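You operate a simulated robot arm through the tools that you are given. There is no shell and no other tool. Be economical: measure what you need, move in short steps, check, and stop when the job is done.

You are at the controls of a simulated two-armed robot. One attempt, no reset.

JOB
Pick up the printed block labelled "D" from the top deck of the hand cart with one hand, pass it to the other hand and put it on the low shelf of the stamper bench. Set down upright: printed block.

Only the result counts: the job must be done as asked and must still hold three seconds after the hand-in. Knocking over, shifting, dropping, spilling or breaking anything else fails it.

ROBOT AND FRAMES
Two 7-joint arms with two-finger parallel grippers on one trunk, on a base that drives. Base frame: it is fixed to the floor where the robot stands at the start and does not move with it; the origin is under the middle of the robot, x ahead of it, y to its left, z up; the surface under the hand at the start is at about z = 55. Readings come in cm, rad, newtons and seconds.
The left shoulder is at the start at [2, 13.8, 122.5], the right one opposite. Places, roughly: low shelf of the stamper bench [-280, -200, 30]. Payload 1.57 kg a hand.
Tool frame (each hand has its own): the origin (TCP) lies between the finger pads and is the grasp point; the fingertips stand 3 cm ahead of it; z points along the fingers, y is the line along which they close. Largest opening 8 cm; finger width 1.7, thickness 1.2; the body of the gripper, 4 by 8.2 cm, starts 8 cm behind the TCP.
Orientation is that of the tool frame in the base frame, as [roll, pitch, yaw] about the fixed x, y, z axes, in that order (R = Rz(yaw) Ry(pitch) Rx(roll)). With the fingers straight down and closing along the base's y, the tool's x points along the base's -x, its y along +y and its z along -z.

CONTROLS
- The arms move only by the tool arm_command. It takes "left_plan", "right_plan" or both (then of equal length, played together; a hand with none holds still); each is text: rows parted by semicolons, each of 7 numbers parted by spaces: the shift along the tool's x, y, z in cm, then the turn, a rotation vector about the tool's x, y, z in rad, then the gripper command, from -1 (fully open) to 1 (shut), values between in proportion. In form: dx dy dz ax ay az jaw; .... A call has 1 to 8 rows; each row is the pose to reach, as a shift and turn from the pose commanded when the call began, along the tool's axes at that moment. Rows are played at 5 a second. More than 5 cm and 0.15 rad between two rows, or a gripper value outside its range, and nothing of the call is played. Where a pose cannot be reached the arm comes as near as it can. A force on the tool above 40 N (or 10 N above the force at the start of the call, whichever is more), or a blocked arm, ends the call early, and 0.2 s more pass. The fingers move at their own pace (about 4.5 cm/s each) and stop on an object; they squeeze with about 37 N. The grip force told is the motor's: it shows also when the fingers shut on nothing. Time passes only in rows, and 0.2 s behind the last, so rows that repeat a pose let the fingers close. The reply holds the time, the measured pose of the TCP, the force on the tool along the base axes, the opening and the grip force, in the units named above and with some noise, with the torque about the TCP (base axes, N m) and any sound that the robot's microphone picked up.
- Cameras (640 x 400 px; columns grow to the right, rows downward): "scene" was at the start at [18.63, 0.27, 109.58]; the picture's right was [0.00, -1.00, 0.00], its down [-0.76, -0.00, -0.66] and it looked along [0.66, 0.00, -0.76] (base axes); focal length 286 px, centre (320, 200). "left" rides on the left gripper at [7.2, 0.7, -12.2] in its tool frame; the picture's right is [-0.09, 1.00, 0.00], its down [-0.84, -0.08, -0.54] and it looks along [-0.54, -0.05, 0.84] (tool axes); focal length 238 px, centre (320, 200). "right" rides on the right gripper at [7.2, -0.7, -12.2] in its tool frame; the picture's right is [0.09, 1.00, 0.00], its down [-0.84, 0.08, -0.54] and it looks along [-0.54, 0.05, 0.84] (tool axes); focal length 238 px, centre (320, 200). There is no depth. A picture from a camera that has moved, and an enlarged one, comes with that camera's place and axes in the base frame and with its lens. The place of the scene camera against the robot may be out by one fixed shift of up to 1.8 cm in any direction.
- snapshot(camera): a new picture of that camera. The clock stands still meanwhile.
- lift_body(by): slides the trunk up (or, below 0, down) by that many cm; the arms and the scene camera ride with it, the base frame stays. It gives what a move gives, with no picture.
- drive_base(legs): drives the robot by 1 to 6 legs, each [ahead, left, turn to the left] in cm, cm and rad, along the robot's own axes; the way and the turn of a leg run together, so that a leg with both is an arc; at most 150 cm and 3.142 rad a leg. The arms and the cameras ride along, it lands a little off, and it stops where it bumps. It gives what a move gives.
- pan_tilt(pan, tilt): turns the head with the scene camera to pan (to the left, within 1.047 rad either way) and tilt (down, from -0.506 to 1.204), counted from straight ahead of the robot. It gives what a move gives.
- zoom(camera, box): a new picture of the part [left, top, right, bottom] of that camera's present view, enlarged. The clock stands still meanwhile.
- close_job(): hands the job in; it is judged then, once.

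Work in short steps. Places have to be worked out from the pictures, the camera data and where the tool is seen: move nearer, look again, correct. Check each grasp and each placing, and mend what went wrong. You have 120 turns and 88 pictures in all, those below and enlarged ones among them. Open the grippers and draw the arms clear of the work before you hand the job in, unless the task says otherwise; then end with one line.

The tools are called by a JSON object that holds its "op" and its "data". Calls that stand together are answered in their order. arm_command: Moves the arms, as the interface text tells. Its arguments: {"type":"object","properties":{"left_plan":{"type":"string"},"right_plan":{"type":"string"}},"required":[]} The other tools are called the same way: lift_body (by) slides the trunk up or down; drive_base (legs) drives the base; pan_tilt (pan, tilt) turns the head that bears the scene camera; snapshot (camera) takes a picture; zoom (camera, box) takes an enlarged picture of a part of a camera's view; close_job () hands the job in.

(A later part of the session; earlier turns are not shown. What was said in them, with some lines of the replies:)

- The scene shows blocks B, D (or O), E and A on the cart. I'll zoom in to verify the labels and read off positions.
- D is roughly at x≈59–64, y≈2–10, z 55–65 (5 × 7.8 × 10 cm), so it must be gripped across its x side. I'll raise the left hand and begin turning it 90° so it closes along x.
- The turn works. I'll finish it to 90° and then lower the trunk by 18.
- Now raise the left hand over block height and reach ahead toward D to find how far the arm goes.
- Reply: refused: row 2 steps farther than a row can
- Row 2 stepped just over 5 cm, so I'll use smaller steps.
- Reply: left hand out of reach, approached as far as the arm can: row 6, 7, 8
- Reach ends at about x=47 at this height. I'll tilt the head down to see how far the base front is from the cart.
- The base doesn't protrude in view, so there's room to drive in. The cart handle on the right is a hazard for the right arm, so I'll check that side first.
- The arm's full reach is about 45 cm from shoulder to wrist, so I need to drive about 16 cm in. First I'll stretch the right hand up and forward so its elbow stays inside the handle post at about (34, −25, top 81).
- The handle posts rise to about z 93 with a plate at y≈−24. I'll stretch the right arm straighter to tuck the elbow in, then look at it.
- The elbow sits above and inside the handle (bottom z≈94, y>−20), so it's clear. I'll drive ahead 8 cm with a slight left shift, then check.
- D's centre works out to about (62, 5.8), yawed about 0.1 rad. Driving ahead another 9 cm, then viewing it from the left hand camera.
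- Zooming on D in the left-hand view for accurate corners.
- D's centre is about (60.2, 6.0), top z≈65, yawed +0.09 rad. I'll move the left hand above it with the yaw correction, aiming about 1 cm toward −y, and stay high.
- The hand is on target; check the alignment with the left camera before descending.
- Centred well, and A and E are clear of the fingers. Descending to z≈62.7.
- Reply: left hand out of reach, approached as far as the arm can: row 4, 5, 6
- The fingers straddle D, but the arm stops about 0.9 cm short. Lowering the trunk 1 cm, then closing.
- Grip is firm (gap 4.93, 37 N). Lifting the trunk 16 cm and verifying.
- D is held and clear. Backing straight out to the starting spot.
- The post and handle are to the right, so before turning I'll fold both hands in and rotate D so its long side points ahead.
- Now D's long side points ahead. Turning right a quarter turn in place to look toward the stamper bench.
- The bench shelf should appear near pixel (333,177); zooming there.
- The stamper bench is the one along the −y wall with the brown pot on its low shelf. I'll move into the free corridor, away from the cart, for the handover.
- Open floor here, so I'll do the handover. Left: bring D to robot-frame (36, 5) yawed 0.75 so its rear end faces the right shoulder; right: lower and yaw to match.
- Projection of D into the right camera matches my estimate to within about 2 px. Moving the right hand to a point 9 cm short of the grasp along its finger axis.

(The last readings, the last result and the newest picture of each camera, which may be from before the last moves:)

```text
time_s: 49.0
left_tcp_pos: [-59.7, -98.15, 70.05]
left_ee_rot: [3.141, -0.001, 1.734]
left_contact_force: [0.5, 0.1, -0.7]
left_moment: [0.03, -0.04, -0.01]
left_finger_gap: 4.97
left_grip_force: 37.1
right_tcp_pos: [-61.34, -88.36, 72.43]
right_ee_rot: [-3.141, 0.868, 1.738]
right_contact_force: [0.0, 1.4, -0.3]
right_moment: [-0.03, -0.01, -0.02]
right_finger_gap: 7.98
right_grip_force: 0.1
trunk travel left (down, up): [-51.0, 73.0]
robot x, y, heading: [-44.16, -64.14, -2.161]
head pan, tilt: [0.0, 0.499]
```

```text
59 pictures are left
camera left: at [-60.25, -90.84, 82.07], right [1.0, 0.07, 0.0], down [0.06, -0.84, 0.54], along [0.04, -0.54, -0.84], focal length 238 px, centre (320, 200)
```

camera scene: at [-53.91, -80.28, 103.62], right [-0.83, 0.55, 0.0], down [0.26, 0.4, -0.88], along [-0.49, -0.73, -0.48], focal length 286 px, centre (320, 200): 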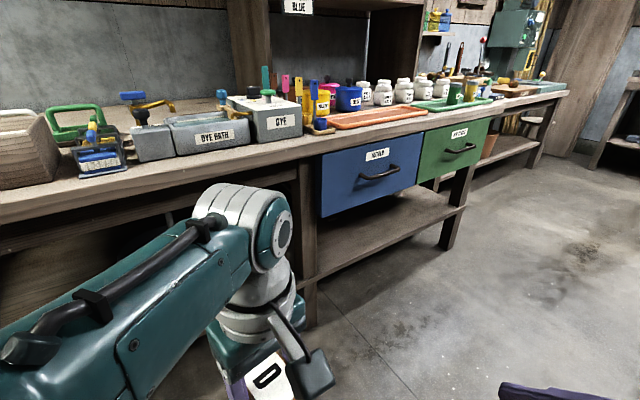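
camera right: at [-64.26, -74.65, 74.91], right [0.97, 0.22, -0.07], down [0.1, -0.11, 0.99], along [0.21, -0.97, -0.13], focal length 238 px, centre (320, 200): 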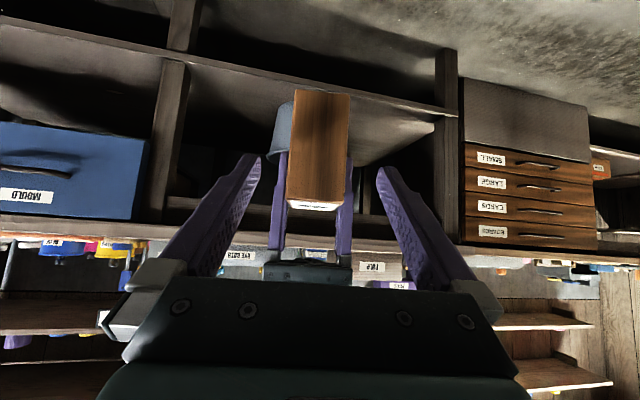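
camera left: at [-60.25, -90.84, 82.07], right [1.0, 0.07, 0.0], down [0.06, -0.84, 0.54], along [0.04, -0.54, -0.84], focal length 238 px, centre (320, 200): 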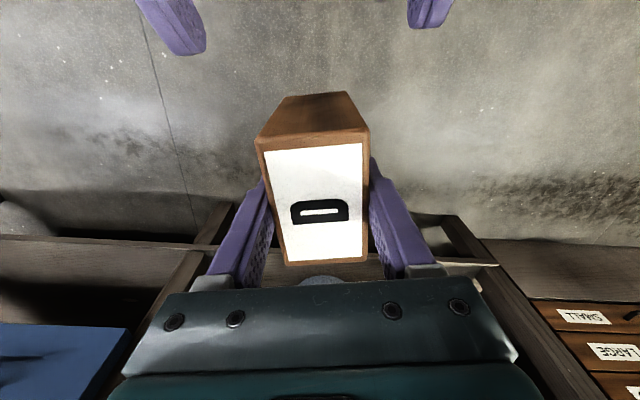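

Well aligned. Advancing 9 cm along the finger axis with the right gripper open.

{"op": "arm_command", "data": {"right_plan": "0 0 3 0 0 0 -1; 0 0 6 0 0 0 -1; 0 0 7.5 0 0 0 -1; 0 0 9 0 0 0 -1; 0 0 9 0 0 0 -1"}}

{"op": "snapshot", "data": {"camera": "right"}}

{"op": "snapshot", "data": {"camera": "left"}}

```text
time_s: 50.2
left_tcp_pos: [-59.76, -98.12, 70.1]
left_ee_rot: [-3.141, -0.002, 1.735]
left_contact_force: [0.4, 1.0, -1.8]
left_moment: [-0.01, 0.02, -0.03]
left_finger_gap: 4.98
left_grip_force: 36.7
right_tcp_pos: [-60.29, -95.03, 66.63]
right_ee_rot: [-3.141, 0.869, 1.738]
right_contact_force: [-0.4, 0.3, 0.3]
right_moment: [-0.01, -0.01, 0.01]
right_finger_gap: 7.99
right_grip_force: 0.2
trunk travel left (down, up): [-51.0, 73.0]
robot x, y, heading: [-44.18, -64.84, -2.153]
head pan, tilt: [0.0, 0.499]
```

```text
58 pictures are left
camera right: at [-63.18, -81.39, 69.07], right [0.97, 0.22, -0.07], down [0.1, -0.11, 0.99], along [0.21, -0.97, -0.13], focal length 238 px, centre (320, 200)
```

right: 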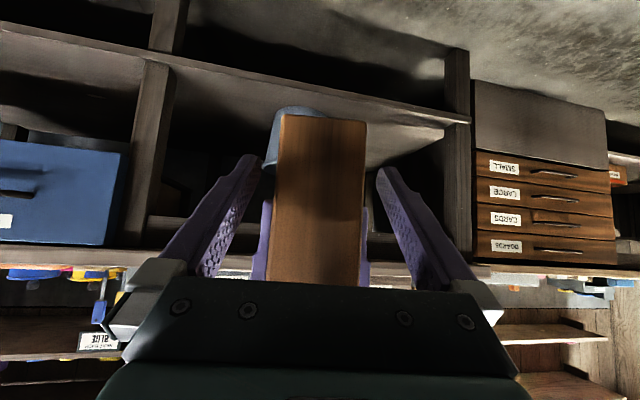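

```text
57 pictures are left
camera left: at [-60.25, -90.84, 82.07], right [1.0, 0.07, 0.0], down [0.06, -0.84, 0.54], along [0.04, -0.54, -0.84], focal length 238 px, centre (320, 200)
```

left: 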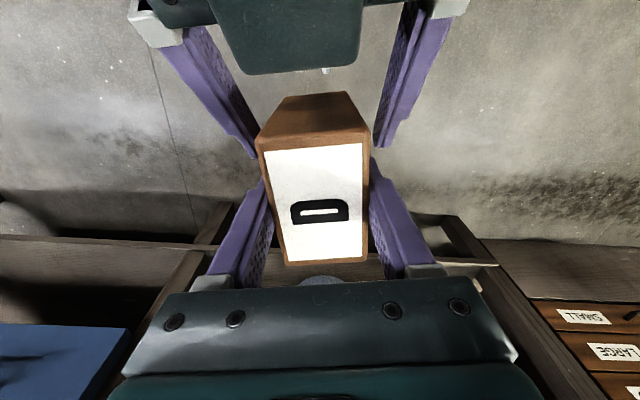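

Fingers straddle D evenly and clear the left fingers. Closing the right gripper.

{"op": "arm_command", "data": {"right_plan": "0 0 0 0 0 0 0.1; 0 0 0 0 0 0 0.5; 0 0 0 0 0 0 1; 0 0 0 0 0 0 1; 0 0 0 0 0 0 1; 0 0 0 0 0 0 1"}}

{"op": "snapshot", "data": {"camera": "left"}}

```text
time_s: 51.6
left_tcp_pos: [-59.86, -98.15, 69.95]
left_ee_rot: [3.139, -0.002, 1.735]
left_contact_force: [2.8, 3.7, 0.8]
left_moment: [0.13, 0.04, -0.08]
left_finger_gap: 4.97
left_grip_force: 37.1
right_tcp_pos: [-60.3, -95.08, 66.63]
right_ee_rot: [-3.139, 0.869, 1.737]
right_contact_force: [-2.5, -2.3, -0.4]
right_moment: [0.06, -0.11, 0.01]
right_finger_gap: 4.96
right_grip_force: 36.9
trunk travel left (down, up): [-51.0, 73.0]
robot x, y, heading: [-44.12, -64.85, -2.16]
head pan, tilt: [0.0, 0.499]
```

```text
56 pictures are left
camera left: at [-60.24, -90.84, 82.06], right [1.0, 0.07, 0.0], down [0.06, -0.84, 0.54], along [0.04, -0.54, -0.84], focal length 238 px, centre (320, 200)
```

left: 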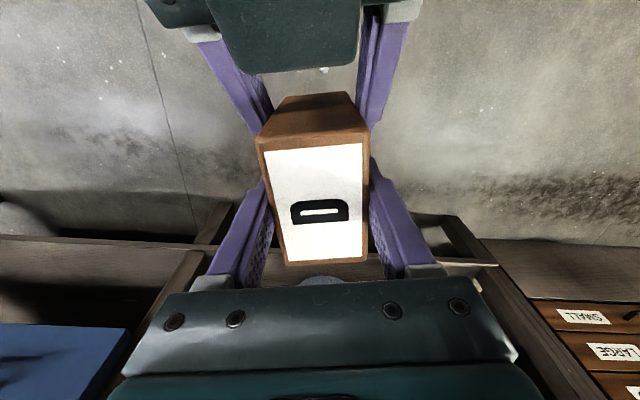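

The right hand holds it (gap 4.96, 37 N). Releasing the left, then raising it straight up.

{"op": "arm_command", "data": {"left_plan": "0 0 0 0 0 0 0.2; 0 0 0 0 0 0 -1; 0 0 0 0 0 0 -1; 0 0 0 0 0 0 -1; 0 0 0 0 0 0 -1"}}

{"op": "arm_command", "data": {"left_plan": "0 0 -3 0 0 0 -1; 0 0 -6 0 0 0 -1; 0 0 -9 0 0 0 -1; 0 0 -12 0 0 0 -1; 0 0 -14 0 0 0 -1"}}

{"op": "snapshot", "data": {"camera": "left"}}

{"op": "snapshot", "data": {"camera": "right"}}

```text
time_s: 52.8
left_tcp_pos: [-59.87, -98.19, 70.15]
left_ee_rot: [3.141, -0.001, 1.735]
left_contact_force: [0.2, -0.1, -0.5]
left_moment: [0.01, 0.04, -0.05]
left_finger_gap: 8.0
left_grip_force: 0.1
right_tcp_pos: [-60.38, -95.06, 66.67]
right_ee_rot: [-3.141, 0.868, 1.737]
right_contact_force: [0.5, 0.7, 0.2]
right_moment: [0.04, 0.02, 0.01]
right_finger_gap: 4.95
right_grip_force: 36.9
trunk travel left (down, up): [-51.0, 73.0]
robot x, y, heading: [-44.43, -64.38, -2.155]
head pan, tilt: [0.0, 0.499]
```

```text
time_s: 54.0
left_tcp_pos: [-58.94, -99.87, 82.79]
left_ee_rot: [3.115, 0.024, 1.754]
left_contact_force: [-0.4, 0.6, 0.3]
left_moment: [0.01, 0.01, -0.02]
left_finger_gap: 7.99
left_grip_force: 0.1
left hand out of reach, approached as far as the arm can: row 5
right_tcp_pos: [-60.39, -94.99, 66.67]
right_ee_rot: [-3.139, 0.869, 1.736]
right_contact_force: [-0.1, -0.3, -0.2]
right_moment: [0.01, 0.0, 0.0]
right_finger_gap: 4.95
right_grip_force: 36.7
trunk travel left (down, up): [-51.0, 73.0]
robot x, y, heading: [-44.36, -64.37, -2.159]
head pan, tilt: [0.0, 0.499]
```

```text
55 pictures are left
camera left: at [-59.9, -92.35, 94.68], right [1.0, 0.09, 0.03], down [0.06, -0.83, 0.56], along [0.07, -0.56, -0.83], focal length 238 px, centre (320, 200)
```

left: 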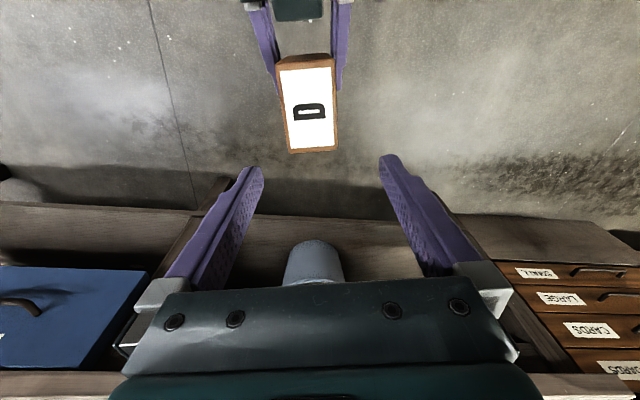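

```text
54 pictures are left
camera right: at [-63.21, -81.4, 69.08], right [0.97, 0.22, -0.07], down [0.1, -0.11, 0.99], along [0.21, -0.97, -0.13], focal length 238 px, centre (320, 200)
```

right: 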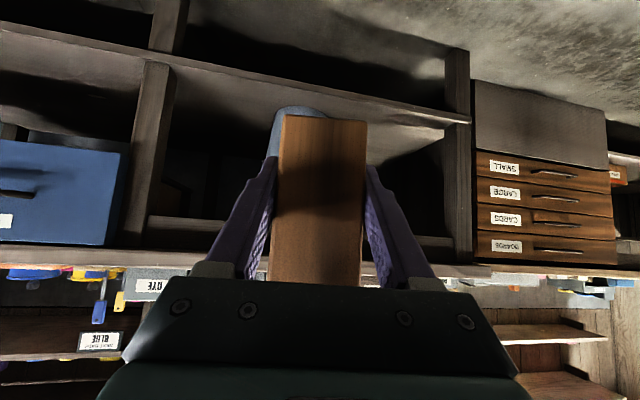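

Handover succeeded. Now tucking the left hand back and low to its own side, while swinging the right hand so it points straight ahead of the robot.

{"op": "arm_command", "data": {"left_plan": "0.7 2.2 0 0 0 0.1 -1; 1.4 4.6 0 0 0 0.2 -1; 2.2 7 2 0 0 0.3 -1; 3 9.4 5 0 0 0.4 -1; 3.8 12 8 0 0 0.5 -1; 4.6 14.5 11 0 0 0.6 -1; 5.3 17 14 0 0 0.7 -1; 5.3 17 14 0 0 0.75 -1", "right_plan": "0.75 -1.55 -0.9 0.07 0 0.06 1; 1.5 -3.1 -1.75 0.143 0 0.121 1; 2.25 -4.7 -2.6 0.214 0 0.181 1; 3 -6.2 -3.5 0.286 0 0.242 1; 3.7 -7.8 -4.4 0.357 0 0.302 1; 4.4 -9.3 -5.2 0.429 0 0.363 1; 5.2 -10.9 -6.1 0.5 0 0.423 1; 5.9 -12.4 -7 0.572 0 0.484 1"}}

{"op": "pan_tilt", "data": {"pan": -0.5, "tilt": 0.5}}

{"op": "snapshot", "data": {"camera": "scene"}}

```text
time_s: 55.8
left_tcp_pos: [-44.44, -90.49, 69.21]
left_ee_rot: [-3.137, -0.002, 0.983]
left_contact_force: [0.0, -0.7, -0.3]
left_moment: [-0.03, -0.01, 0.04]
left_finger_gap: 8.02
left_grip_force: 0.2
left hand out of reach, approached as far as the arm can: row 1, 2, 3
right_tcp_pos: [-73.95, -88.06, 66.64]
right_ee_rot: [3.141, 0.868, 0.986]
right_contact_force: [-0.8, 0.4, -0.4]
right_moment: [0.03, -0.01, -0.01]
right_finger_gap: 4.96
right_grip_force: 37.0
trunk travel left (down, up): [-51.0, 73.0]
robot x, y, heading: [-43.93, -64.71, -2.156]
head pan, tilt: [0.0, 0.499]
```

```text
time_s: 56.8
left_tcp_pos: [-44.32, -90.58, 69.2]
left_ee_rot: [-3.141, 0.0, 0.987]
left_contact_force: [-0.3, 0.6, -0.7]
left_moment: [0.02, 0.0, -0.01]
left_finger_gap: 8.0
left_grip_force: 0.1
right_tcp_pos: [-73.95, -88.14, 66.67]
right_ee_rot: [3.14, 0.87, 0.988]
right_contact_force: [-0.8, 0.5, 0.0]
right_moment: [0.07, -0.03, 0.03]
right_finger_gap: 4.94
right_grip_force: 37.1
trunk travel left (down, up): [-51.0, 73.0]
robot x, y, heading: [-44.07, -64.51, -2.16]
head pan, tilt: [-0.499, 0.499]
```

```text
53 pictures are left
camera scene: at [-56.93, -76.96, 103.62], right [-0.47, 0.88, 0.0], down [0.42, 0.22, -0.88], along [-0.78, -0.41, -0.48], focal length 286 px, centre (320, 200)
```

scene: 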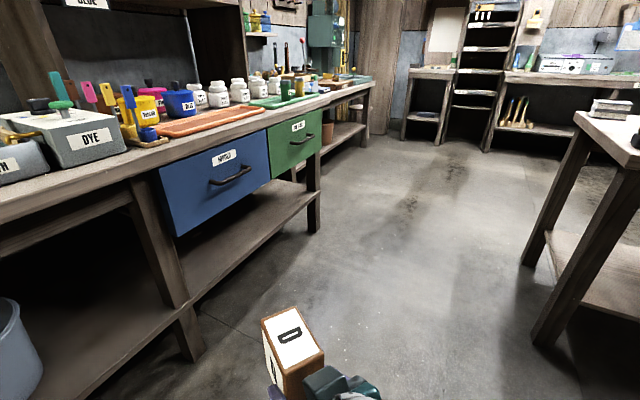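

The corridor is clear between the bench front (y≈−150) and right table (y≈−33). Driving to about (−280, −110) and turning to face −y.

{"op": "drive_base", "data": {"legs": [[0, 0, -0.795], [120, 0, 0], [120, 0, 0]]}}

{"op": "drive_base", "data": {"legs": [[0, 0, 1.382]]}}

{"op": "pan_tilt", "data": {"pan": 0, "tilt": 0.5}}

{"op": "snapshot", "data": {"camera": "scene"}}

```text
time_s: 70.6
left_tcp_pos: [-297.85, -130.03, 69.29]
left_ee_rot: [-3.141, -0.002, 0.204]
left_contact_force: [-0.7, -0.4, 0.3]
left_moment: [0.01, 0.02, -0.02]
left_finger_gap: 7.98
left_grip_force: 0.1
right_tcp_pos: [-317.19, -107.43, 66.66]
right_ee_rot: [-3.141, 0.868, 0.205]
right_contact_force: [0.4, -0.3, 0.1]
right_moment: [0.03, -0.05, 0.0]
right_finger_gap: 4.97
right_grip_force: 36.7
trunk travel left (down, up): [-51.0, 73.0]
robot x, y, heading: [-279.36, -111.75, -2.939]
head pan, tilt: [-0.499, 0.499]
```

```text
time_s: 74.4
left_tcp_pos: [-264.89, -133.11, 69.31]
left_ee_rot: [3.142, -0.002, 1.586]
left_contact_force: [0.4, 0.0, -0.1]
left_moment: [-0.02, -0.01, -0.02]
left_finger_gap: 7.98
left_grip_force: 0.1
right_tcp_pos: [-290.66, -147.84, 66.7]
right_ee_rot: [-3.141, 0.869, 1.588]
right_contact_force: [-0.2, -0.2, -0.2]
right_moment: [-0.03, -0.01, 0.0]
right_finger_gap: 4.96
right_grip_force: 36.5
trunk travel left (down, up): [-51.0, 73.0]
robot x, y, heading: [-279.65, -111.68, -1.554]
head pan, tilt: [-0.499, 0.499]
```

```text
time_s: 75.3
left_tcp_pos: [-264.93, -133.08, 69.13]
left_ee_rot: [3.141, -0.003, 1.587]
left_contact_force: [-0.5, 0.3, -0.5]
left_moment: [0.01, 0.0, -0.01]
left_finger_gap: 8.03
left_grip_force: 0.1
right_tcp_pos: [-290.76, -147.98, 66.6]
right_ee_rot: [3.141, 0.87, 1.587]
right_contact_force: [-0.3, -0.5, -0.8]
right_moment: [0.04, 0.01, 0.06]
right_finger_gap: 4.95
right_grip_force: 37.0
trunk travel left (down, up): [-51.0, 73.0]
robot x, y, heading: [-279.19, -111.47, -1.555]
head pan, tilt: [0.0, 0.499]
```

```text
52 pictures are left
camera scene: at [-278.35, -130.57, 103.62], right [-1.0, -0.01, 0.0], down [-0.01, 0.48, -0.88], along [0.01, -0.88, -0.48], focal length 286 px, centre (320, 200)
```

scene: 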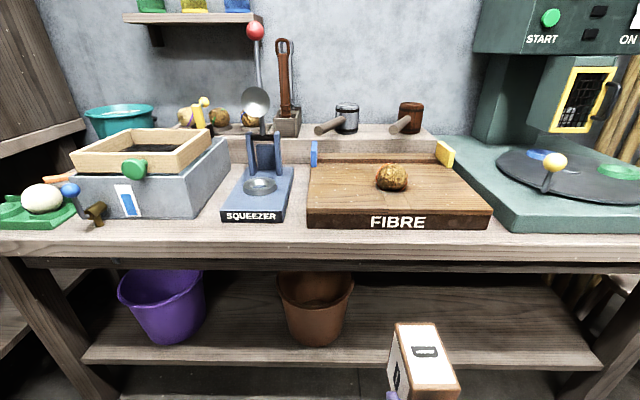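

The stamper bench is ahead; free shelf space lies to the right of the brown pot (front edge y≈−177). Shifting right 13 cm and lowering the trunk 25 cm while still clear of the bench.

{"op": "drive_base", "data": {"legs": [[0, -14, 0]]}}

{"op": "lift_body", "data": {"by": -25}}

{"op": "snapshot", "data": {"camera": "scene"}}

{"op": "snapshot", "data": {"camera": "right"}}

```text
time_s: 76.7
left_tcp_pos: [-278.8, -133.31, 69.22]
left_ee_rot: [3.141, 0.001, 1.588]
left_contact_force: [-0.4, 0.0, -0.8]
left_moment: [0.01, 0.03, 0.0]
left_finger_gap: 8.0
left_grip_force: 0.0
right_tcp_pos: [-304.7, -148.23, 66.68]
right_ee_rot: [-3.141, 0.869, 1.589]
right_contact_force: [-0.6, 0.4, -0.7]
right_moment: [0.05, -0.01, -0.03]
right_finger_gap: 4.98
right_grip_force: 36.8
trunk travel left (down, up): [-51.0, 73.0]
robot x, y, heading: [-293.28, -112.04, -1.554]
head pan, tilt: [0.0, 0.499]
```

```text
time_s: 79.2
left_tcp_pos: [-278.78, -133.42, 44.15]
left_ee_rot: [3.141, -0.001, 1.585]
left_contact_force: [0.1, -0.5, -0.8]
left_moment: [0.0, 0.02, 0.0]
left_finger_gap: 8.02
left_grip_force: 0.1
right_tcp_pos: [-304.56, -148.17, 41.58]
right_ee_rot: [-3.142, 0.868, 1.586]
right_contact_force: [0.5, 0.2, 0.8]
right_moment: [0.03, 0.0, 0.0]
right_finger_gap: 4.95
right_grip_force: 36.6
trunk travel left (down, up): [-26.0, 98.0]
robot x, y, heading: [-293.55, -111.43, -1.557]
head pan, tilt: [0.0, 0.499]
```

```text
51 pictures are left
camera scene: at [-292.24, -130.78, 78.62], right [-1.0, -0.01, 0.0], down [-0.01, 0.48, -0.88], along [0.01, -0.88, -0.48], focal length 286 px, centre (320, 200)
```

scene: 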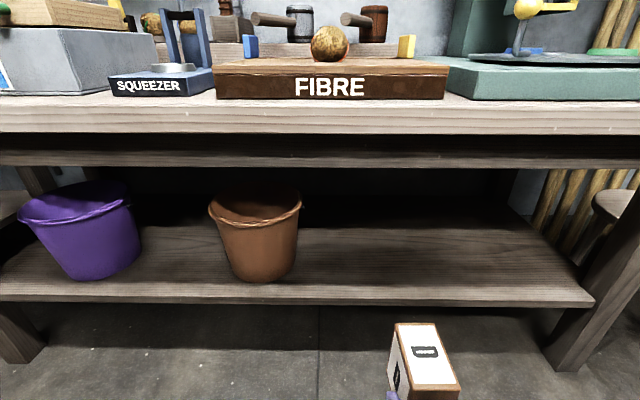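

```text
50 pictures are left
camera right: at [-305.48, -134.17, 44.08], right [0.99, 0.08, -0.07], down [0.08, -0.13, 0.99], along [0.07, -0.99, -0.13], focal length 238 px, centre (320, 200)
```

right: 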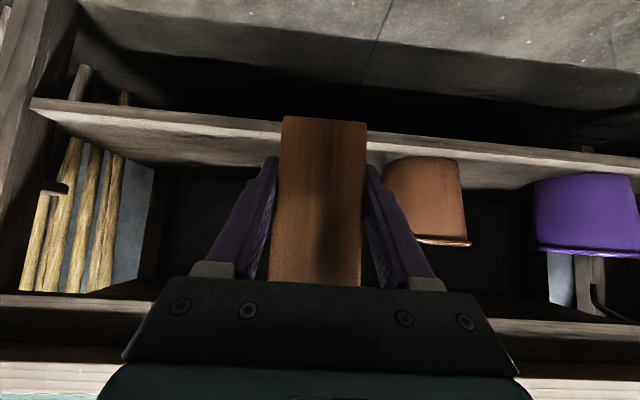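

Zooming on the shelf edge from both cameras to pin down its height.

{"op": "zoom", "data": {"camera": "right", "box": [340, 100, 500, 200]}}

{"op": "zoom", "data": {"camera": "scene", "box": [340, 200, 500, 300]}}

```text
4.00 times, centred on (420, 150) of right
camera zoom: at [-305.48, -134.17, 44.08], right [0.99, 0.08, -0.07], down [0.08, -0.13, 0.99], along [0.07, -0.99, -0.13], focal length 953 px, centre (-80, 400)
```

zoom: 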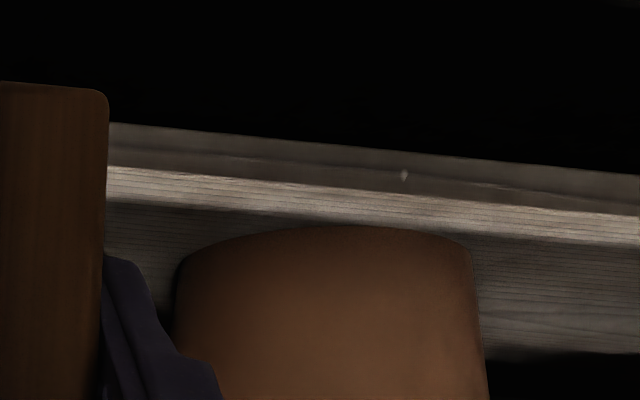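

```text
4.00 times, centred on (420, 250) of scene
camera zoom: at [-292.24, -130.78, 78.62], right [-1.0, -0.01, 0.0], down [-0.01, 0.48, -0.88], along [0.01, -0.88, -0.48], focal length 1142 px, centre (-80, 0)
```

zoom: 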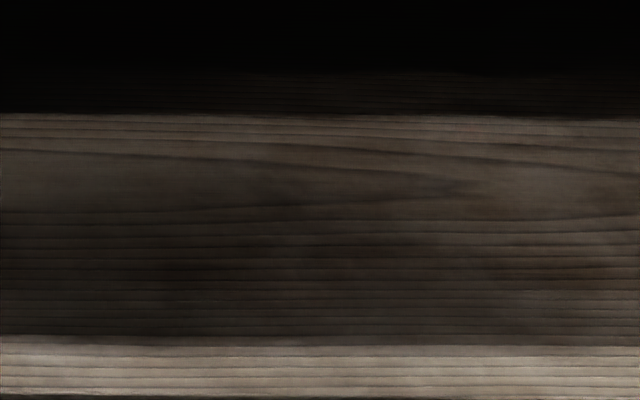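

The cameras put the shelf top somewhere at z≈26–30, with its front edge at y≈−178 to −182. D's bottom is at 37.4, so I can drive ahead 22 cm and look again.

{"op": "drive_base", "data": {"legs": [[22, 0, 0]]}}

{"op": "snapshot", "data": {"camera": "scene"}}

{"op": "snapshot", "data": {"camera": "right"}}

```text
time_s: 80.9
left_tcp_pos: [-278.44, -155.14, 44.27]
left_ee_rot: [3.141, -0.002, 1.585]
left_contact_force: [-0.7, -0.2, -0.1]
left_moment: [0.0, -0.02, 0.01]
left_finger_gap: 7.99
left_grip_force: 0.0
right_tcp_pos: [-304.26, -170.01, 41.52]
right_ee_rot: [-3.14, 0.868, 1.589]
right_contact_force: [-0.1, 0.2, 0.7]
right_moment: [0.06, 0.02, -0.01]
right_finger_gap: 4.96
right_grip_force: 36.8
trunk travel left (down, up): [-26.0, 98.0]
robot x, y, heading: [-292.92, -133.84, -1.554]
head pan, tilt: [0.0, 0.499]
```

```text
47 pictures are left
camera scene: at [-291.9, -152.66, 78.61], right [-1.0, -0.02, 0.0], down [-0.01, 0.48, -0.88], along [0.01, -0.88, -0.48], focal length 286 px, centre (320, 200)
```

scene: 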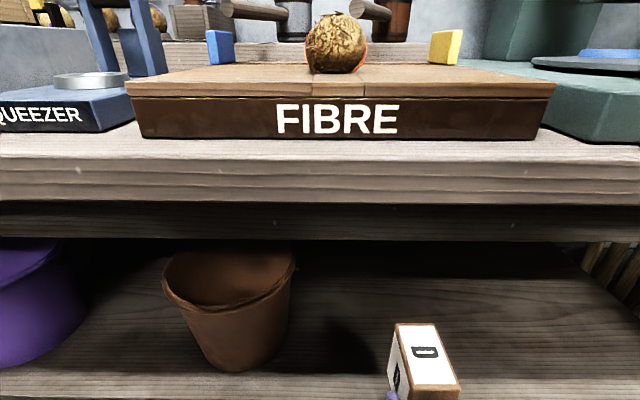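

```text
46 pictures are left
camera right: at [-305.15, -156.02, 44.06], right [0.99, 0.08, -0.07], down [0.08, -0.13, 0.99], along [0.07, -0.99, -0.13], focal length 238 px, centre (320, 200)
```

right: 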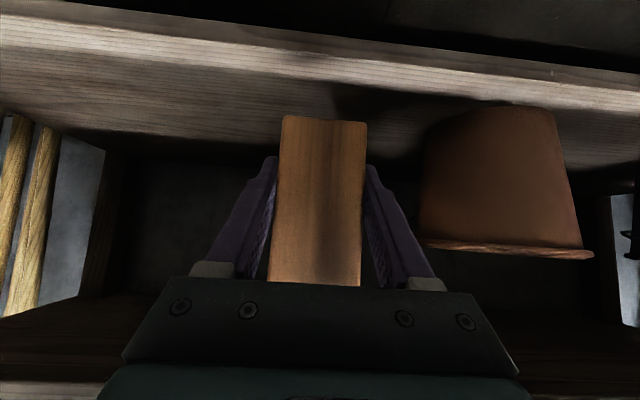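

The right camera's own two views give shelf top z≈27 and edge y≈−179. Lowering 5 cm more (D bottom ≈32), then extending the right hand 12 cm over the shelf.

{"op": "lift_body", "data": {"by": -5}}

{"op": "arm_command", "data": {"right_plan": "-2 0 2.3 0 0 0 1; -4 0 4.6 0 0 0 1; -6 0 6.9 0 0 0 1; -7.75 0 9.2 0 0 0 1; -7.75 0 9.2 0 0 0 1"}}

{"op": "snapshot", "data": {"camera": "right"}}

{"op": "snapshot", "data": {"camera": "scene"}}

```text
time_s: 81.8
left_tcp_pos: [-278.57, -155.18, 39.19]
left_ee_rot: [-3.142, -0.003, 1.587]
left_contact_force: [-0.3, -0.7, -0.4]
left_moment: [0.01, 0.0, -0.03]
left_finger_gap: 8.03
left_grip_force: 0.2
right_tcp_pos: [-304.26, -169.98, 36.7]
right_ee_rot: [3.141, 0.867, 1.588]
right_contact_force: [-0.7, 0.1, 0.1]
right_moment: [0.06, -0.03, -0.01]
right_finger_gap: 4.96
right_grip_force: 37.5
trunk travel left (down, up): [-21.0, 103.0]
robot x, y, heading: [-293.16, -133.92, -1.552]
head pan, tilt: [0.0, 0.499]
```

```text
time_s: 83.0
left_tcp_pos: [-278.45, -155.15, 39.24]
left_ee_rot: [-3.14, -0.001, 1.586]
left_contact_force: [0.5, 0.5, 0.7]
left_moment: [-0.05, 0.06, 0.0]
left_finger_gap: 8.0
left_grip_force: 0.1
right_tcp_pos: [-303.95, -181.81, 36.47]
right_ee_rot: [3.14, 0.867, 1.587]
right_contact_force: [0.0, 0.0, -0.4]
right_moment: [0.05, -0.01, 0.04]
right_finger_gap: 4.97
right_grip_force: 37.0
trunk travel left (down, up): [-21.0, 103.0]
robot x, y, heading: [-293.4, -133.84, -1.56]
head pan, tilt: [0.0, 0.499]
```

```text
45 pictures are left
camera right: at [-304.78, -167.92, 38.92], right [0.99, 0.08, -0.07], down [0.08, -0.13, 0.99], along [0.07, -0.99, -0.13], focal length 238 px, centre (320, 200)
```

right: 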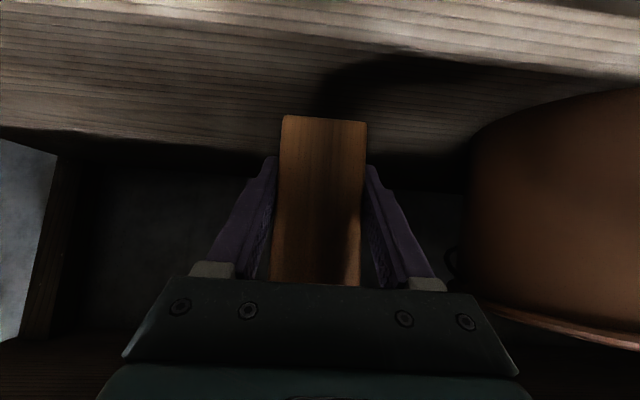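

```text
44 pictures are left
camera scene: at [-291.89, -152.6, 73.6], right [-1.0, -0.02, 0.0], down [-0.01, 0.48, -0.88], along [0.01, -0.88, -0.48], focal length 286 px, centre (320, 200)
```

scene: 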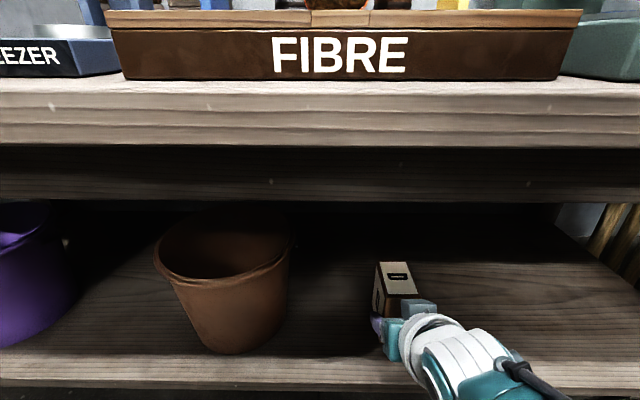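

D is over the shelf but still near its edge. Driving 7 cm further and re-checking the shelf edge.

{"op": "drive_base", "data": {"legs": [[7, 0, 0]]}}

{"op": "snapshot", "data": {"camera": "right"}}

{"op": "snapshot", "data": {"camera": "scene"}}

```text
time_s: 84.1
left_tcp_pos: [-278.36, -161.99, 39.13]
left_ee_rot: [3.14, -0.004, 1.587]
left_contact_force: [-0.1, 0.5, 0.2]
left_moment: [-0.01, 0.03, -0.05]
left_finger_gap: 8.0
left_grip_force: 0.1
right_tcp_pos: [-303.95, -188.6, 36.4]
right_ee_rot: [-3.141, 0.865, 1.59]
right_contact_force: [0.5, -1.2, -0.7]
right_moment: [0.03, 0.0, 0.01]
right_finger_gap: 4.97
right_grip_force: 37.2
trunk travel left (down, up): [-21.0, 103.0]
robot x, y, heading: [-292.94, -140.84, -1.555]
head pan, tilt: [0.0, 0.499]
```

```text
43 pictures are left
camera right: at [-304.74, -174.76, 38.88], right [0.99, 0.08, -0.07], down [0.08, -0.13, 0.99], along [0.07, -0.99, -0.13], focal length 238 px, centre (320, 200)
```

right: 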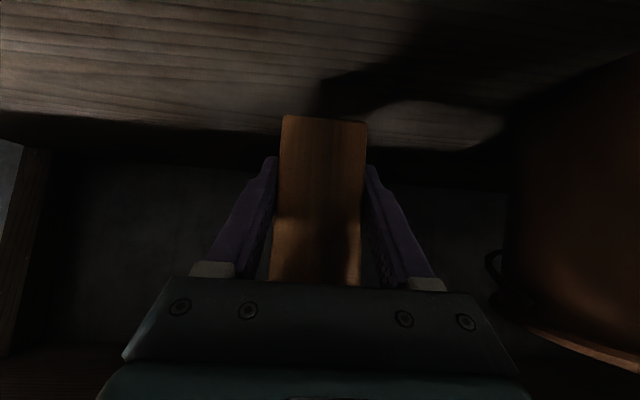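

```text
42 pictures are left
camera scene: at [-291.8, -159.49, 73.6], right [-1.0, -0.01, 0.0], down [-0.01, 0.48, -0.88], along [0.01, -0.88, -0.48], focal length 286 px, centre (320, 200)
```

scene: 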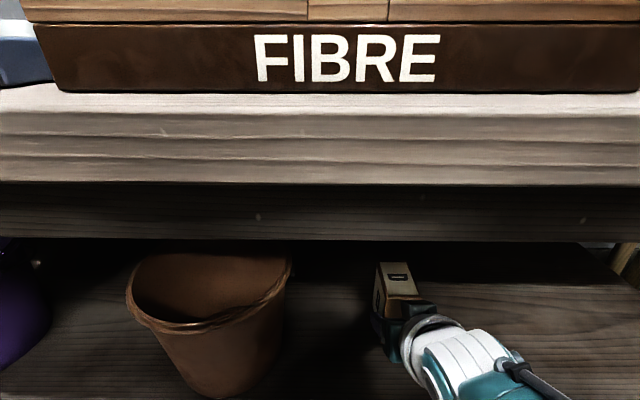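

D sits about 10 cm inside the shelf (y −187 to −195), with its bottom at about 32.3. Lowering in small trunk steps while watching the force.

{"op": "lift_body", "data": {"by": -1.5}}

{"op": "lift_body", "data": {"by": -0.6}}

{"op": "snapshot", "data": {"camera": "right"}}

```text
time_s: 84.7
left_tcp_pos: [-278.4, -162.27, 37.7]
left_ee_rot: [3.141, -0.002, 1.585]
left_contact_force: [0.4, -1.2, -0.6]
left_moment: [-0.01, -0.02, 0.03]
left_finger_gap: 8.0
left_grip_force: 0.0
right_tcp_pos: [-303.86, -189.0, 35.0]
right_ee_rot: [3.141, 0.868, 1.587]
right_contact_force: [0.4, -0.2, 0.1]
right_moment: [0.05, -0.03, -0.03]
right_finger_gap: 4.96
right_grip_force: 36.9
trunk travel left (down, up): [-19.5, 104.5]
robot x, y, heading: [-292.9, -140.85, -1.554]
head pan, tilt: [0.0, 0.499]
```

```text
time_s: 85.2
left_tcp_pos: [-278.35, -162.09, 37.07]
left_ee_rot: [-3.141, 0.0, 1.587]
left_contact_force: [0.1, 0.2, 1.5]
left_moment: [-0.01, 0.02, 0.03]
left_finger_gap: 8.0
left_grip_force: 0.2
right_tcp_pos: [-303.93, -188.95, 34.39]
right_ee_rot: [-3.141, 0.868, 1.59]
right_contact_force: [0.9, 0.5, 0.8]
right_moment: [0.08, 0.01, -0.03]
right_finger_gap: 4.95
right_grip_force: 37.3
trunk travel left (down, up): [-18.9, 105.1]
robot x, y, heading: [-292.72, -140.73, -1.555]
head pan, tilt: [0.0, 0.499]
```

```text
41 pictures are left
camera right: at [-304.74, -174.92, 36.81], right [0.99, 0.08, -0.07], down [0.08, -0.13, 0.99], along [0.07, -0.99, -0.13], focal length 238 px, centre (320, 200)
```

right: 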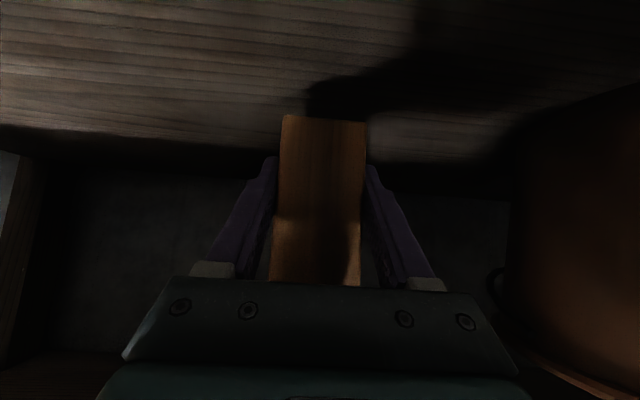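

No contact yet (bottom ≈30.2). Continuing down in small steps.

{"op": "lift_body", "data": {"by": -0.6}}

{"op": "lift_body", "data": {"by": -0.6}}

{"op": "snapshot", "data": {"camera": "scene"}}

```text
time_s: 85.8
left_tcp_pos: [-278.41, -162.12, 36.51]
left_ee_rot: [3.141, -0.002, 1.586]
left_contact_force: [-0.3, 0.0, 0.3]
left_moment: [0.01, -0.01, -0.01]
left_finger_gap: 8.01
left_grip_force: 0.1
right_tcp_pos: [-303.87, -188.86, 33.78]
right_ee_rot: [-3.141, 0.867, 1.588]
right_contact_force: [-0.4, -0.9, -0.2]
right_moment: [0.02, -0.01, -0.01]
right_finger_gap: 4.96
right_grip_force: 37.3
trunk travel left (down, up): [-18.3, 105.7]
robot x, y, heading: [-293.01, -140.72, -1.552]
head pan, tilt: [0.0, 0.499]
```

```text
time_s: 86.3
left_tcp_pos: [-278.28, -162.11, 35.94]
left_ee_rot: [-3.141, -0.001, 1.587]
left_contact_force: [0.2, 0.1, -0.2]
left_moment: [0.01, -0.03, -0.01]
left_finger_gap: 8.0
left_grip_force: 0.0
right_tcp_pos: [-303.85, -188.8, 33.02]
right_ee_rot: [3.141, 0.869, 1.588]
right_contact_force: [0.7, -0.2, 0.2]
right_moment: [0.03, -0.01, 0.01]
right_finger_gap: 4.96
right_grip_force: 37.7
trunk travel left (down, up): [-17.7, 106.3]
robot x, y, heading: [-292.86, -140.89, -1.557]
head pan, tilt: [0.0, 0.499]
```

```text
40 pictures are left
camera scene: at [-291.8, -159.6, 70.32], right [-1.0, -0.01, 0.0], down [-0.01, 0.48, -0.88], along [0.01, -0.88, -0.48], focal length 286 px, centre (320, 200)
```

scene: 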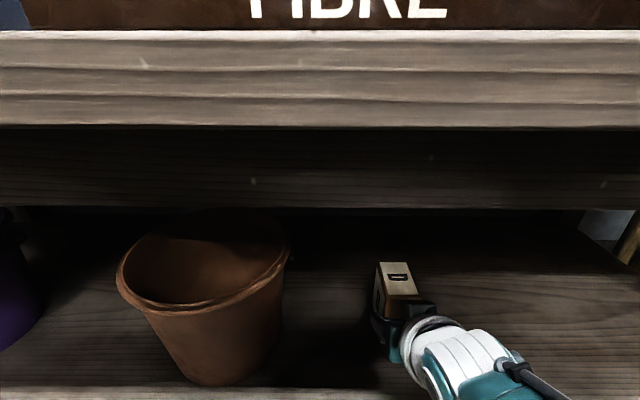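

Still no contact (bottom ≈28.9). Continuing.

{"op": "lift_body", "data": {"by": -0.5}}

{"op": "lift_body", "data": {"by": -0.5}}

{"op": "lift_body", "data": {"by": -0.5}}

{"op": "zoom", "data": {"camera": "right", "box": [220, 60, 460, 210]}}

```text
time_s: 86.9
left_tcp_pos: [-278.3, -162.12, 35.46]
left_ee_rot: [3.141, -0.001, 1.588]
left_contact_force: [-0.2, 0.9, 0.5]
left_moment: [-0.01, -0.03, -0.02]
left_finger_gap: 7.99
left_grip_force: 0.1
right_tcp_pos: [-303.75, -188.8, 32.69]
right_ee_rot: [-3.141, 0.866, 1.588]
right_contact_force: [0.5, 0.5, 0.4]
right_moment: [0.03, -0.01, 0.01]
right_finger_gap: 4.96
right_grip_force: 36.8
trunk travel left (down, up): [-17.2, 106.8]
robot x, y, heading: [-292.89, -140.94, -1.555]
head pan, tilt: [0.0, 0.499]
```

```text
time_s: 87.4
left_tcp_pos: [-278.38, -162.09, 34.91]
left_ee_rot: [-3.141, -0.003, 1.586]
left_contact_force: [-1.4, -0.1, 0.8]
left_moment: [0.0, 0.01, 0.0]
left_finger_gap: 7.99
left_grip_force: 0.1
right_tcp_pos: [-303.82, -188.84, 32.08]
right_ee_rot: [-3.14, 0.868, 1.587]
right_contact_force: [-0.5, -0.5, 0.5]
right_moment: [0.07, -0.01, -0.01]
right_finger_gap: 4.96
right_grip_force: 37.7
trunk travel left (down, up): [-16.7, 107.3]
robot x, y, heading: [-293.16, -140.68, -1.556]
head pan, tilt: [0.0, 0.499]
```

```text
time_s: 88.0
left_tcp_pos: [-278.49, -162.03, 34.38]
left_ee_rot: [-3.14, -0.002, 1.585]
left_contact_force: [0.0, -0.6, -0.3]
left_moment: [0.03, 0.01, 0.01]
left_finger_gap: 7.98
left_grip_force: 0.0
right_tcp_pos: [-303.81, -188.87, 31.69]
right_ee_rot: [-3.141, 0.868, 1.588]
right_contact_force: [-0.3, -0.5, 0.4]
right_moment: [0.06, -0.01, -0.02]
right_finger_gap: 4.94
right_grip_force: 36.6
trunk travel left (down, up): [-16.2, 107.8]
robot x, y, heading: [-292.62, -140.71, -1.554]
head pan, tilt: [0.0, 0.499]
```

```text
2.67 times, centred on (340, 135) of right
camera zoom: at [-304.74, -174.9, 34.11], right [0.99, 0.08, -0.07], down [0.08, -0.13, 0.99], along [0.07, -0.99, -0.13], focal length 636 px, centre (267, 373)
```

zoom: 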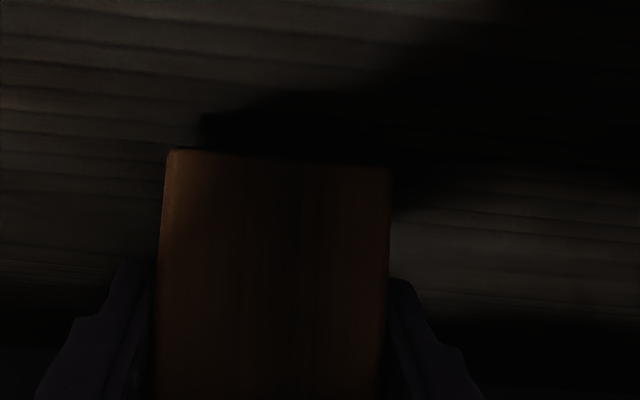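

The shadow is closing on D's bottom edge (now ≈27.5). Continuing.

{"op": "lift_body", "data": {"by": -0.4}}

{"op": "lift_body", "data": {"by": -0.4}}

{"op": "zoom", "data": {"camera": "right", "box": [220, 60, 460, 210]}}

```text
time_s: 88.5
left_tcp_pos: [-278.35, -162.17, 33.93]
left_ee_rot: [3.141, -0.001, 1.586]
left_contact_force: [0.5, -0.1, -0.6]
left_moment: [-0.01, 0.0, 0.0]
left_finger_gap: 7.99
left_grip_force: 0.1
right_tcp_pos: [-303.82, -188.79, 31.24]
right_ee_rot: [3.141, 0.867, 1.588]
right_contact_force: [-0.4, -0.2, 0.3]
right_moment: [0.01, 0.0, -0.03]
right_finger_gap: 4.97
right_grip_force: 37.0
trunk travel left (down, up): [-15.8, 108.2]
robot x, y, heading: [-292.93, -141.14, -1.554]
head pan, tilt: [0.0, 0.499]
```

```text
time_s: 89.0
left_tcp_pos: [-278.35, -162.02, 33.6]
left_ee_rot: [3.142, -0.002, 1.586]
left_contact_force: [-0.2, 0.0, 0.4]
left_moment: [0.02, -0.01, 0.02]
left_finger_gap: 8.01
left_grip_force: 0.0
right_tcp_pos: [-303.89, -188.75, 30.82]
right_ee_rot: [-3.141, 0.867, 1.589]
right_contact_force: [-1.2, 0.2, -0.1]
right_moment: [0.06, 0.0, 0.01]
right_finger_gap: 4.96
right_grip_force: 37.2
trunk travel left (down, up): [-15.4, 108.6]
robot x, y, heading: [-292.68, -141.07, -1.557]
head pan, tilt: [0.0, 0.499]
```

```text
2.67 times, centred on (340, 135) of right
camera zoom: at [-304.74, -174.9, 33.31], right [0.99, 0.08, -0.07], down [0.08, -0.13, 0.99], along [0.07, -0.99, -0.13], focal length 636 px, centre (267, 373)
```

zoom: 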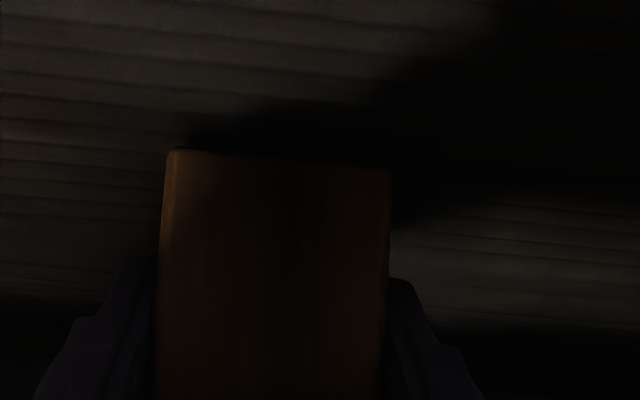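

Nearly touching: the shadow is just behind the edge. Continuing in 0.3–0.4 cm steps.

{"op": "lift_body", "data": {"by": -0.4}}

{"op": "lift_body", "data": {"by": -0.3}}

{"op": "lift_body", "data": {"by": -0.3}}

{"op": "zoom", "data": {"camera": "right", "box": [220, 60, 460, 210]}}

```text
time_s: 89.5
left_tcp_pos: [-278.42, -162.05, 33.15]
left_ee_rot: [3.141, -0.003, 1.587]
left_contact_force: [0.5, 0.0, -0.3]
left_moment: [0.01, -0.01, 0.01]
left_finger_gap: 8.01
left_grip_force: 0.0
right_tcp_pos: [-303.75, -188.76, 30.53]
right_ee_rot: [-3.141, 0.868, 1.589]
right_contact_force: [-0.4, 0.1, -0.3]
right_moment: [0.02, -0.02, 0.0]
right_finger_gap: 4.95
right_grip_force: 37.4
trunk travel left (down, up): [-15.0, 109.0]
robot x, y, heading: [-292.6, -140.76, -1.553]
head pan, tilt: [0.0, 0.499]
```

```text
time_s: 90.1
left_tcp_pos: [-278.38, -162.12, 32.98]
left_ee_rot: [3.141, 0.0, 1.585]
left_contact_force: [-0.4, 0.3, 0.5]
left_moment: [-0.01, 0.0, 0.02]
left_finger_gap: 7.99
left_grip_force: 0.1
right_tcp_pos: [-303.88, -188.91, 30.28]
right_ee_rot: [3.141, 0.868, 1.588]
right_contact_force: [-0.3, 1.7, 1.1]
right_moment: [-0.15, 0.01, -0.01]
right_finger_gap: 4.98
right_grip_force: 36.7
trunk travel left (down, up): [-14.7, 109.3]
robot x, y, heading: [-292.99, -141.12, -1.555]
head pan, tilt: [0.0, 0.499]
```

```text
time_s: 90.6
left_tcp_pos: [-278.44, -161.97, 32.53]
left_ee_rot: [-3.141, -0.005, 1.586]
left_contact_force: [-1.1, -0.4, 0.4]
left_moment: [0.0, -0.01, -0.01]
left_finger_gap: 8.01
left_grip_force: 0.1
right_tcp_pos: [-303.95, -189.09, 30.06]
right_ee_rot: [3.14, 0.876, 1.589]
right_contact_force: [1.1, 12.1, 32.4]
right_moment: [0.41, 0.05, -0.02]
right_finger_gap: 4.97
right_grip_force: 37.0
trunk travel left (down, up): [-14.4, 109.6]
robot x, y, heading: [-292.85, -140.31, -1.556]
head pan, tilt: [0.0, 0.499]
```

```text
2.67 times, centred on (340, 135) of right
camera zoom: at [-304.77, -175.01, 32.51], right [0.99, 0.08, -0.07], down [0.08, -0.12, 0.99], along [0.07, -0.99, -0.12], focal length 636 px, centre (267, 373)
```

zoom: 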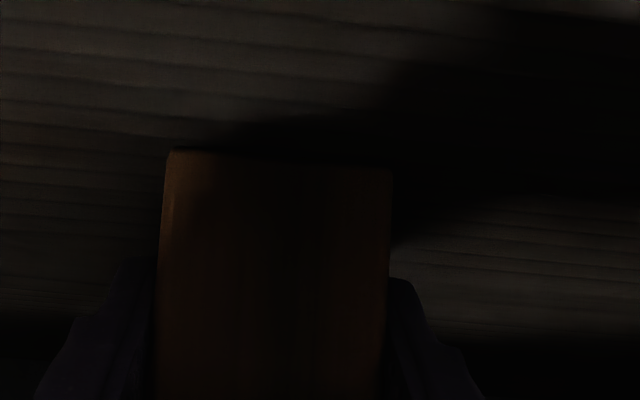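

Contact: 32 N upward, so D is on the shelf (top z≈26). Easing the trunk up 0.2 to relieve the force before releasing.

{"op": "lift_body", "data": {"by": 0.22}}

```text
time_s: 91.1
left_tcp_pos: [-278.43, -162.25, 32.9]
left_ee_rot: [3.14, -0.002, 1.587]
left_contact_force: [-0.1, 0.2, 1.4]
left_moment: [0.0, -0.01, -0.04]
left_finger_gap: 8.01
left_grip_force: 0.0
right_tcp_pos: [-303.85, -188.98, 30.19]
right_ee_rot: [3.141, 0.87, 1.588]
right_contact_force: [0.8, 6.0, 20.3]
right_moment: [-0.77, -0.05, 0.08]
right_finger_gap: 4.93
right_grip_force: 37.4
trunk travel left (down, up): [-14.6, 109.4]
robot x, y, heading: [-293.09, -140.76, -1.555]
head pan, tilt: [0.0, 0.499]
```

Still 20 N; easing a little more.

{"op": "lift_body", "data": {"by": 0.1}}

```text
time_s: 91.6
left_tcp_pos: [-278.39, -162.34, 32.85]
left_ee_rot: [-3.14, -0.002, 1.588]
left_contact_force: [-0.1, 0.1, 0.1]
left_moment: [0.01, -0.01, -0.01]
left_finger_gap: 8.0
left_grip_force: 0.0
right_tcp_pos: [-303.82, -189.0, 30.18]
right_ee_rot: [3.141, 0.868, 1.589]
right_contact_force: [0.2, 0.4, 11.4]
right_moment: [-0.82, -0.04, 0.07]
right_finger_gap: 4.96
right_grip_force: 37.1
trunk travel left (down, up): [-14.7, 109.3]
robot x, y, heading: [-293.0, -140.63, -1.556]
head pan, tilt: [0.0, 0.499]
```

Light residual load with the front edge bearing; any tilt is tiny. Opening the right gripper so D settles flat.

{"op": "arm_command", "data": {"right_plan": "0 0 0 0 0 0 0.3; 0 0 0 0 0 0 0; 0 0 0 0 0 0 -0.5; 0 0 0 0 0 0 -1; 0 0 0 0 0 0 -1; 0 0 0 0 0 0 -1"}}

{"op": "snapshot", "data": {"camera": "right"}}

{"op": "snapshot", "data": {"camera": "scene"}}

```text
time_s: 93.0
left_tcp_pos: [-278.43, -162.13, 33.02]
left_ee_rot: [-3.142, -0.001, 1.587]
left_contact_force: [-0.4, 0.8, 0.4]
left_moment: [-0.03, 0.03, 0.0]
left_finger_gap: 8.0
left_grip_force: 0.1
right_tcp_pos: [-303.87, -188.85, 30.27]
right_ee_rot: [-3.141, 0.868, 1.59]
right_contact_force: [0.8, -0.8, -0.5]
right_moment: [0.01, 0.0, 0.01]
right_finger_gap: 8.01
right_grip_force: 0.1
trunk travel left (down, up): [-14.7, 109.3]
robot x, y, heading: [-292.63, -140.66, -1.554]
head pan, tilt: [0.0, 0.499]
```

```text
36 pictures are left
camera right: at [-304.75, -174.93, 32.64], right [0.99, 0.08, -0.07], down [0.08, -0.13, 0.99], along [0.07, -0.99, -0.13], focal length 238 px, centre (320, 200)
```

right: 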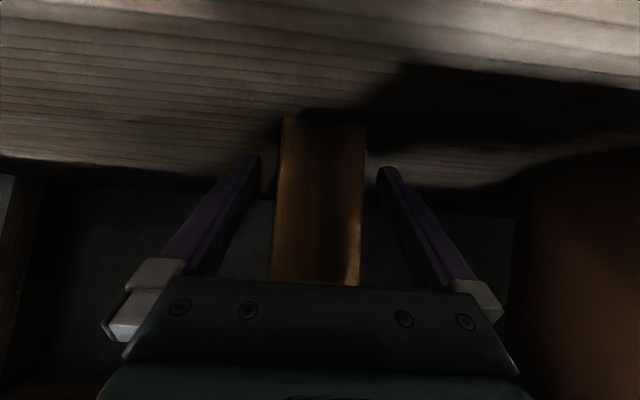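

```text
35 pictures are left
camera scene: at [-291.81, -159.62, 67.34], right [-1.0, -0.01, 0.0], down [-0.01, 0.48, -0.88], along [0.01, -0.88, -0.48], focal length 286 px, centre (320, 200)
```

scene: 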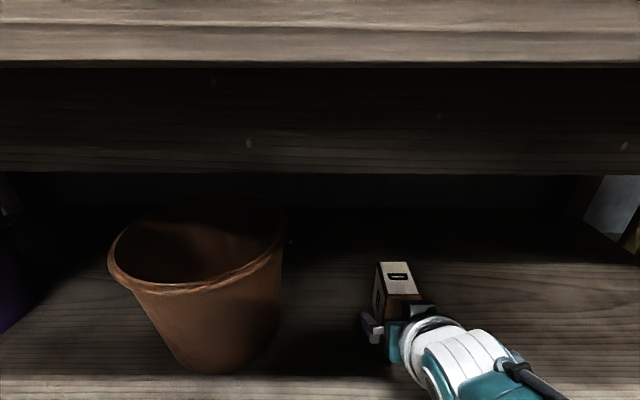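

Released with no load. Withdrawing the right hand back along its finger axis.

{"op": "arm_command", "data": {"right_plan": "0 0 -2 0 0 0 -1; 0 0 -4 0 0 0 -1; 0 0 -6 0 0 0 -1; 0 0 -8 0 0 0 -1; 0 0 -9.5 0 0 0 -1"}}

{"op": "drive_base", "data": {"legs": [[-28, 0, 0]]}}

{"op": "snapshot", "data": {"camera": "scene"}}

{"op": "snapshot", "data": {"camera": "right"}}

```text
time_s: 94.2
left_tcp_pos: [-278.26, -162.19, 32.87]
left_ee_rot: [-3.14, -0.001, 1.585]
left_contact_force: [0.2, -0.3, -0.7]
left_moment: [0.03, 0.01, 0.02]
left_finger_gap: 8.02
left_grip_force: 0.0
right_tcp_pos: [-305.0, -181.96, 36.51]
right_ee_rot: [-3.114, 0.874, 1.606]
right_contact_force: [-0.1, -0.2, 0.0]
right_moment: [-0.04, 0.0, 0.01]
right_finger_gap: 7.97
right_grip_force: 0.2
trunk travel left (down, up): [-14.7, 109.3]
robot x, y, heading: [-292.68, -140.19, -1.559]
head pan, tilt: [0.0, 0.499]
```

```text
time_s: 96.2
left_tcp_pos: [-278.64, -134.27, 33.0]
left_ee_rot: [-3.141, 0.001, 1.591]
left_contact_force: [-0.4, -0.8, -0.3]
left_moment: [-0.01, 0.04, 0.02]
left_finger_gap: 8.02
left_grip_force: 0.1
right_tcp_pos: [-304.91, -153.73, 36.25]
right_ee_rot: [-3.113, 0.868, 1.613]
right_contact_force: [-0.1, -1.1, -0.2]
right_moment: [-0.03, -0.01, 0.0]
right_finger_gap: 8.0
right_grip_force: 0.0
trunk travel left (down, up): [-14.7, 109.3]
robot x, y, heading: [-293.15, -112.52, -1.553]
head pan, tilt: [0.0, 0.499]
```

```text
34 pictures are left
camera scene: at [-292.21, -131.8, 67.36], right [-1.0, -0.02, 0.0], down [-0.01, 0.48, -0.88], along [0.01, -0.88, -0.48], focal length 286 px, centre (320, 200)
```

scene: 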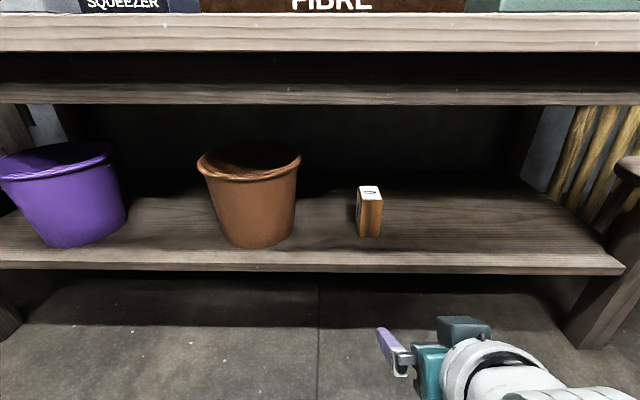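

```text
33 pictures are left
camera right: at [-305.92, -139.85, 38.66], right [0.99, 0.08, -0.09], down [0.1, -0.13, 0.99], along [0.07, -0.99, -0.13], focal length 238 px, centre (320, 200)
```

right: 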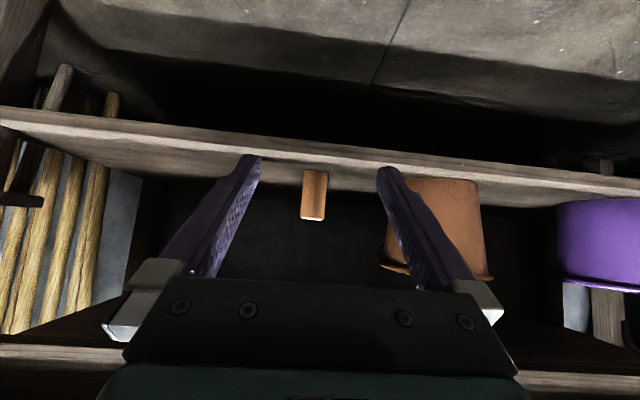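

D stands upright on the low shelf beside the pot, both grippers are open and the arms are clear of the bench. Handing the job in.

{"op": "close_job", "data": {}}

```text
The job is handed in.
```

I picked block D off the cart with the left hand, passed it to the right hand and set it upright on the low shelf of the stamper bench. In the last pictures it was standing there with both grippers open and the arms clear, and I have handed the job in.
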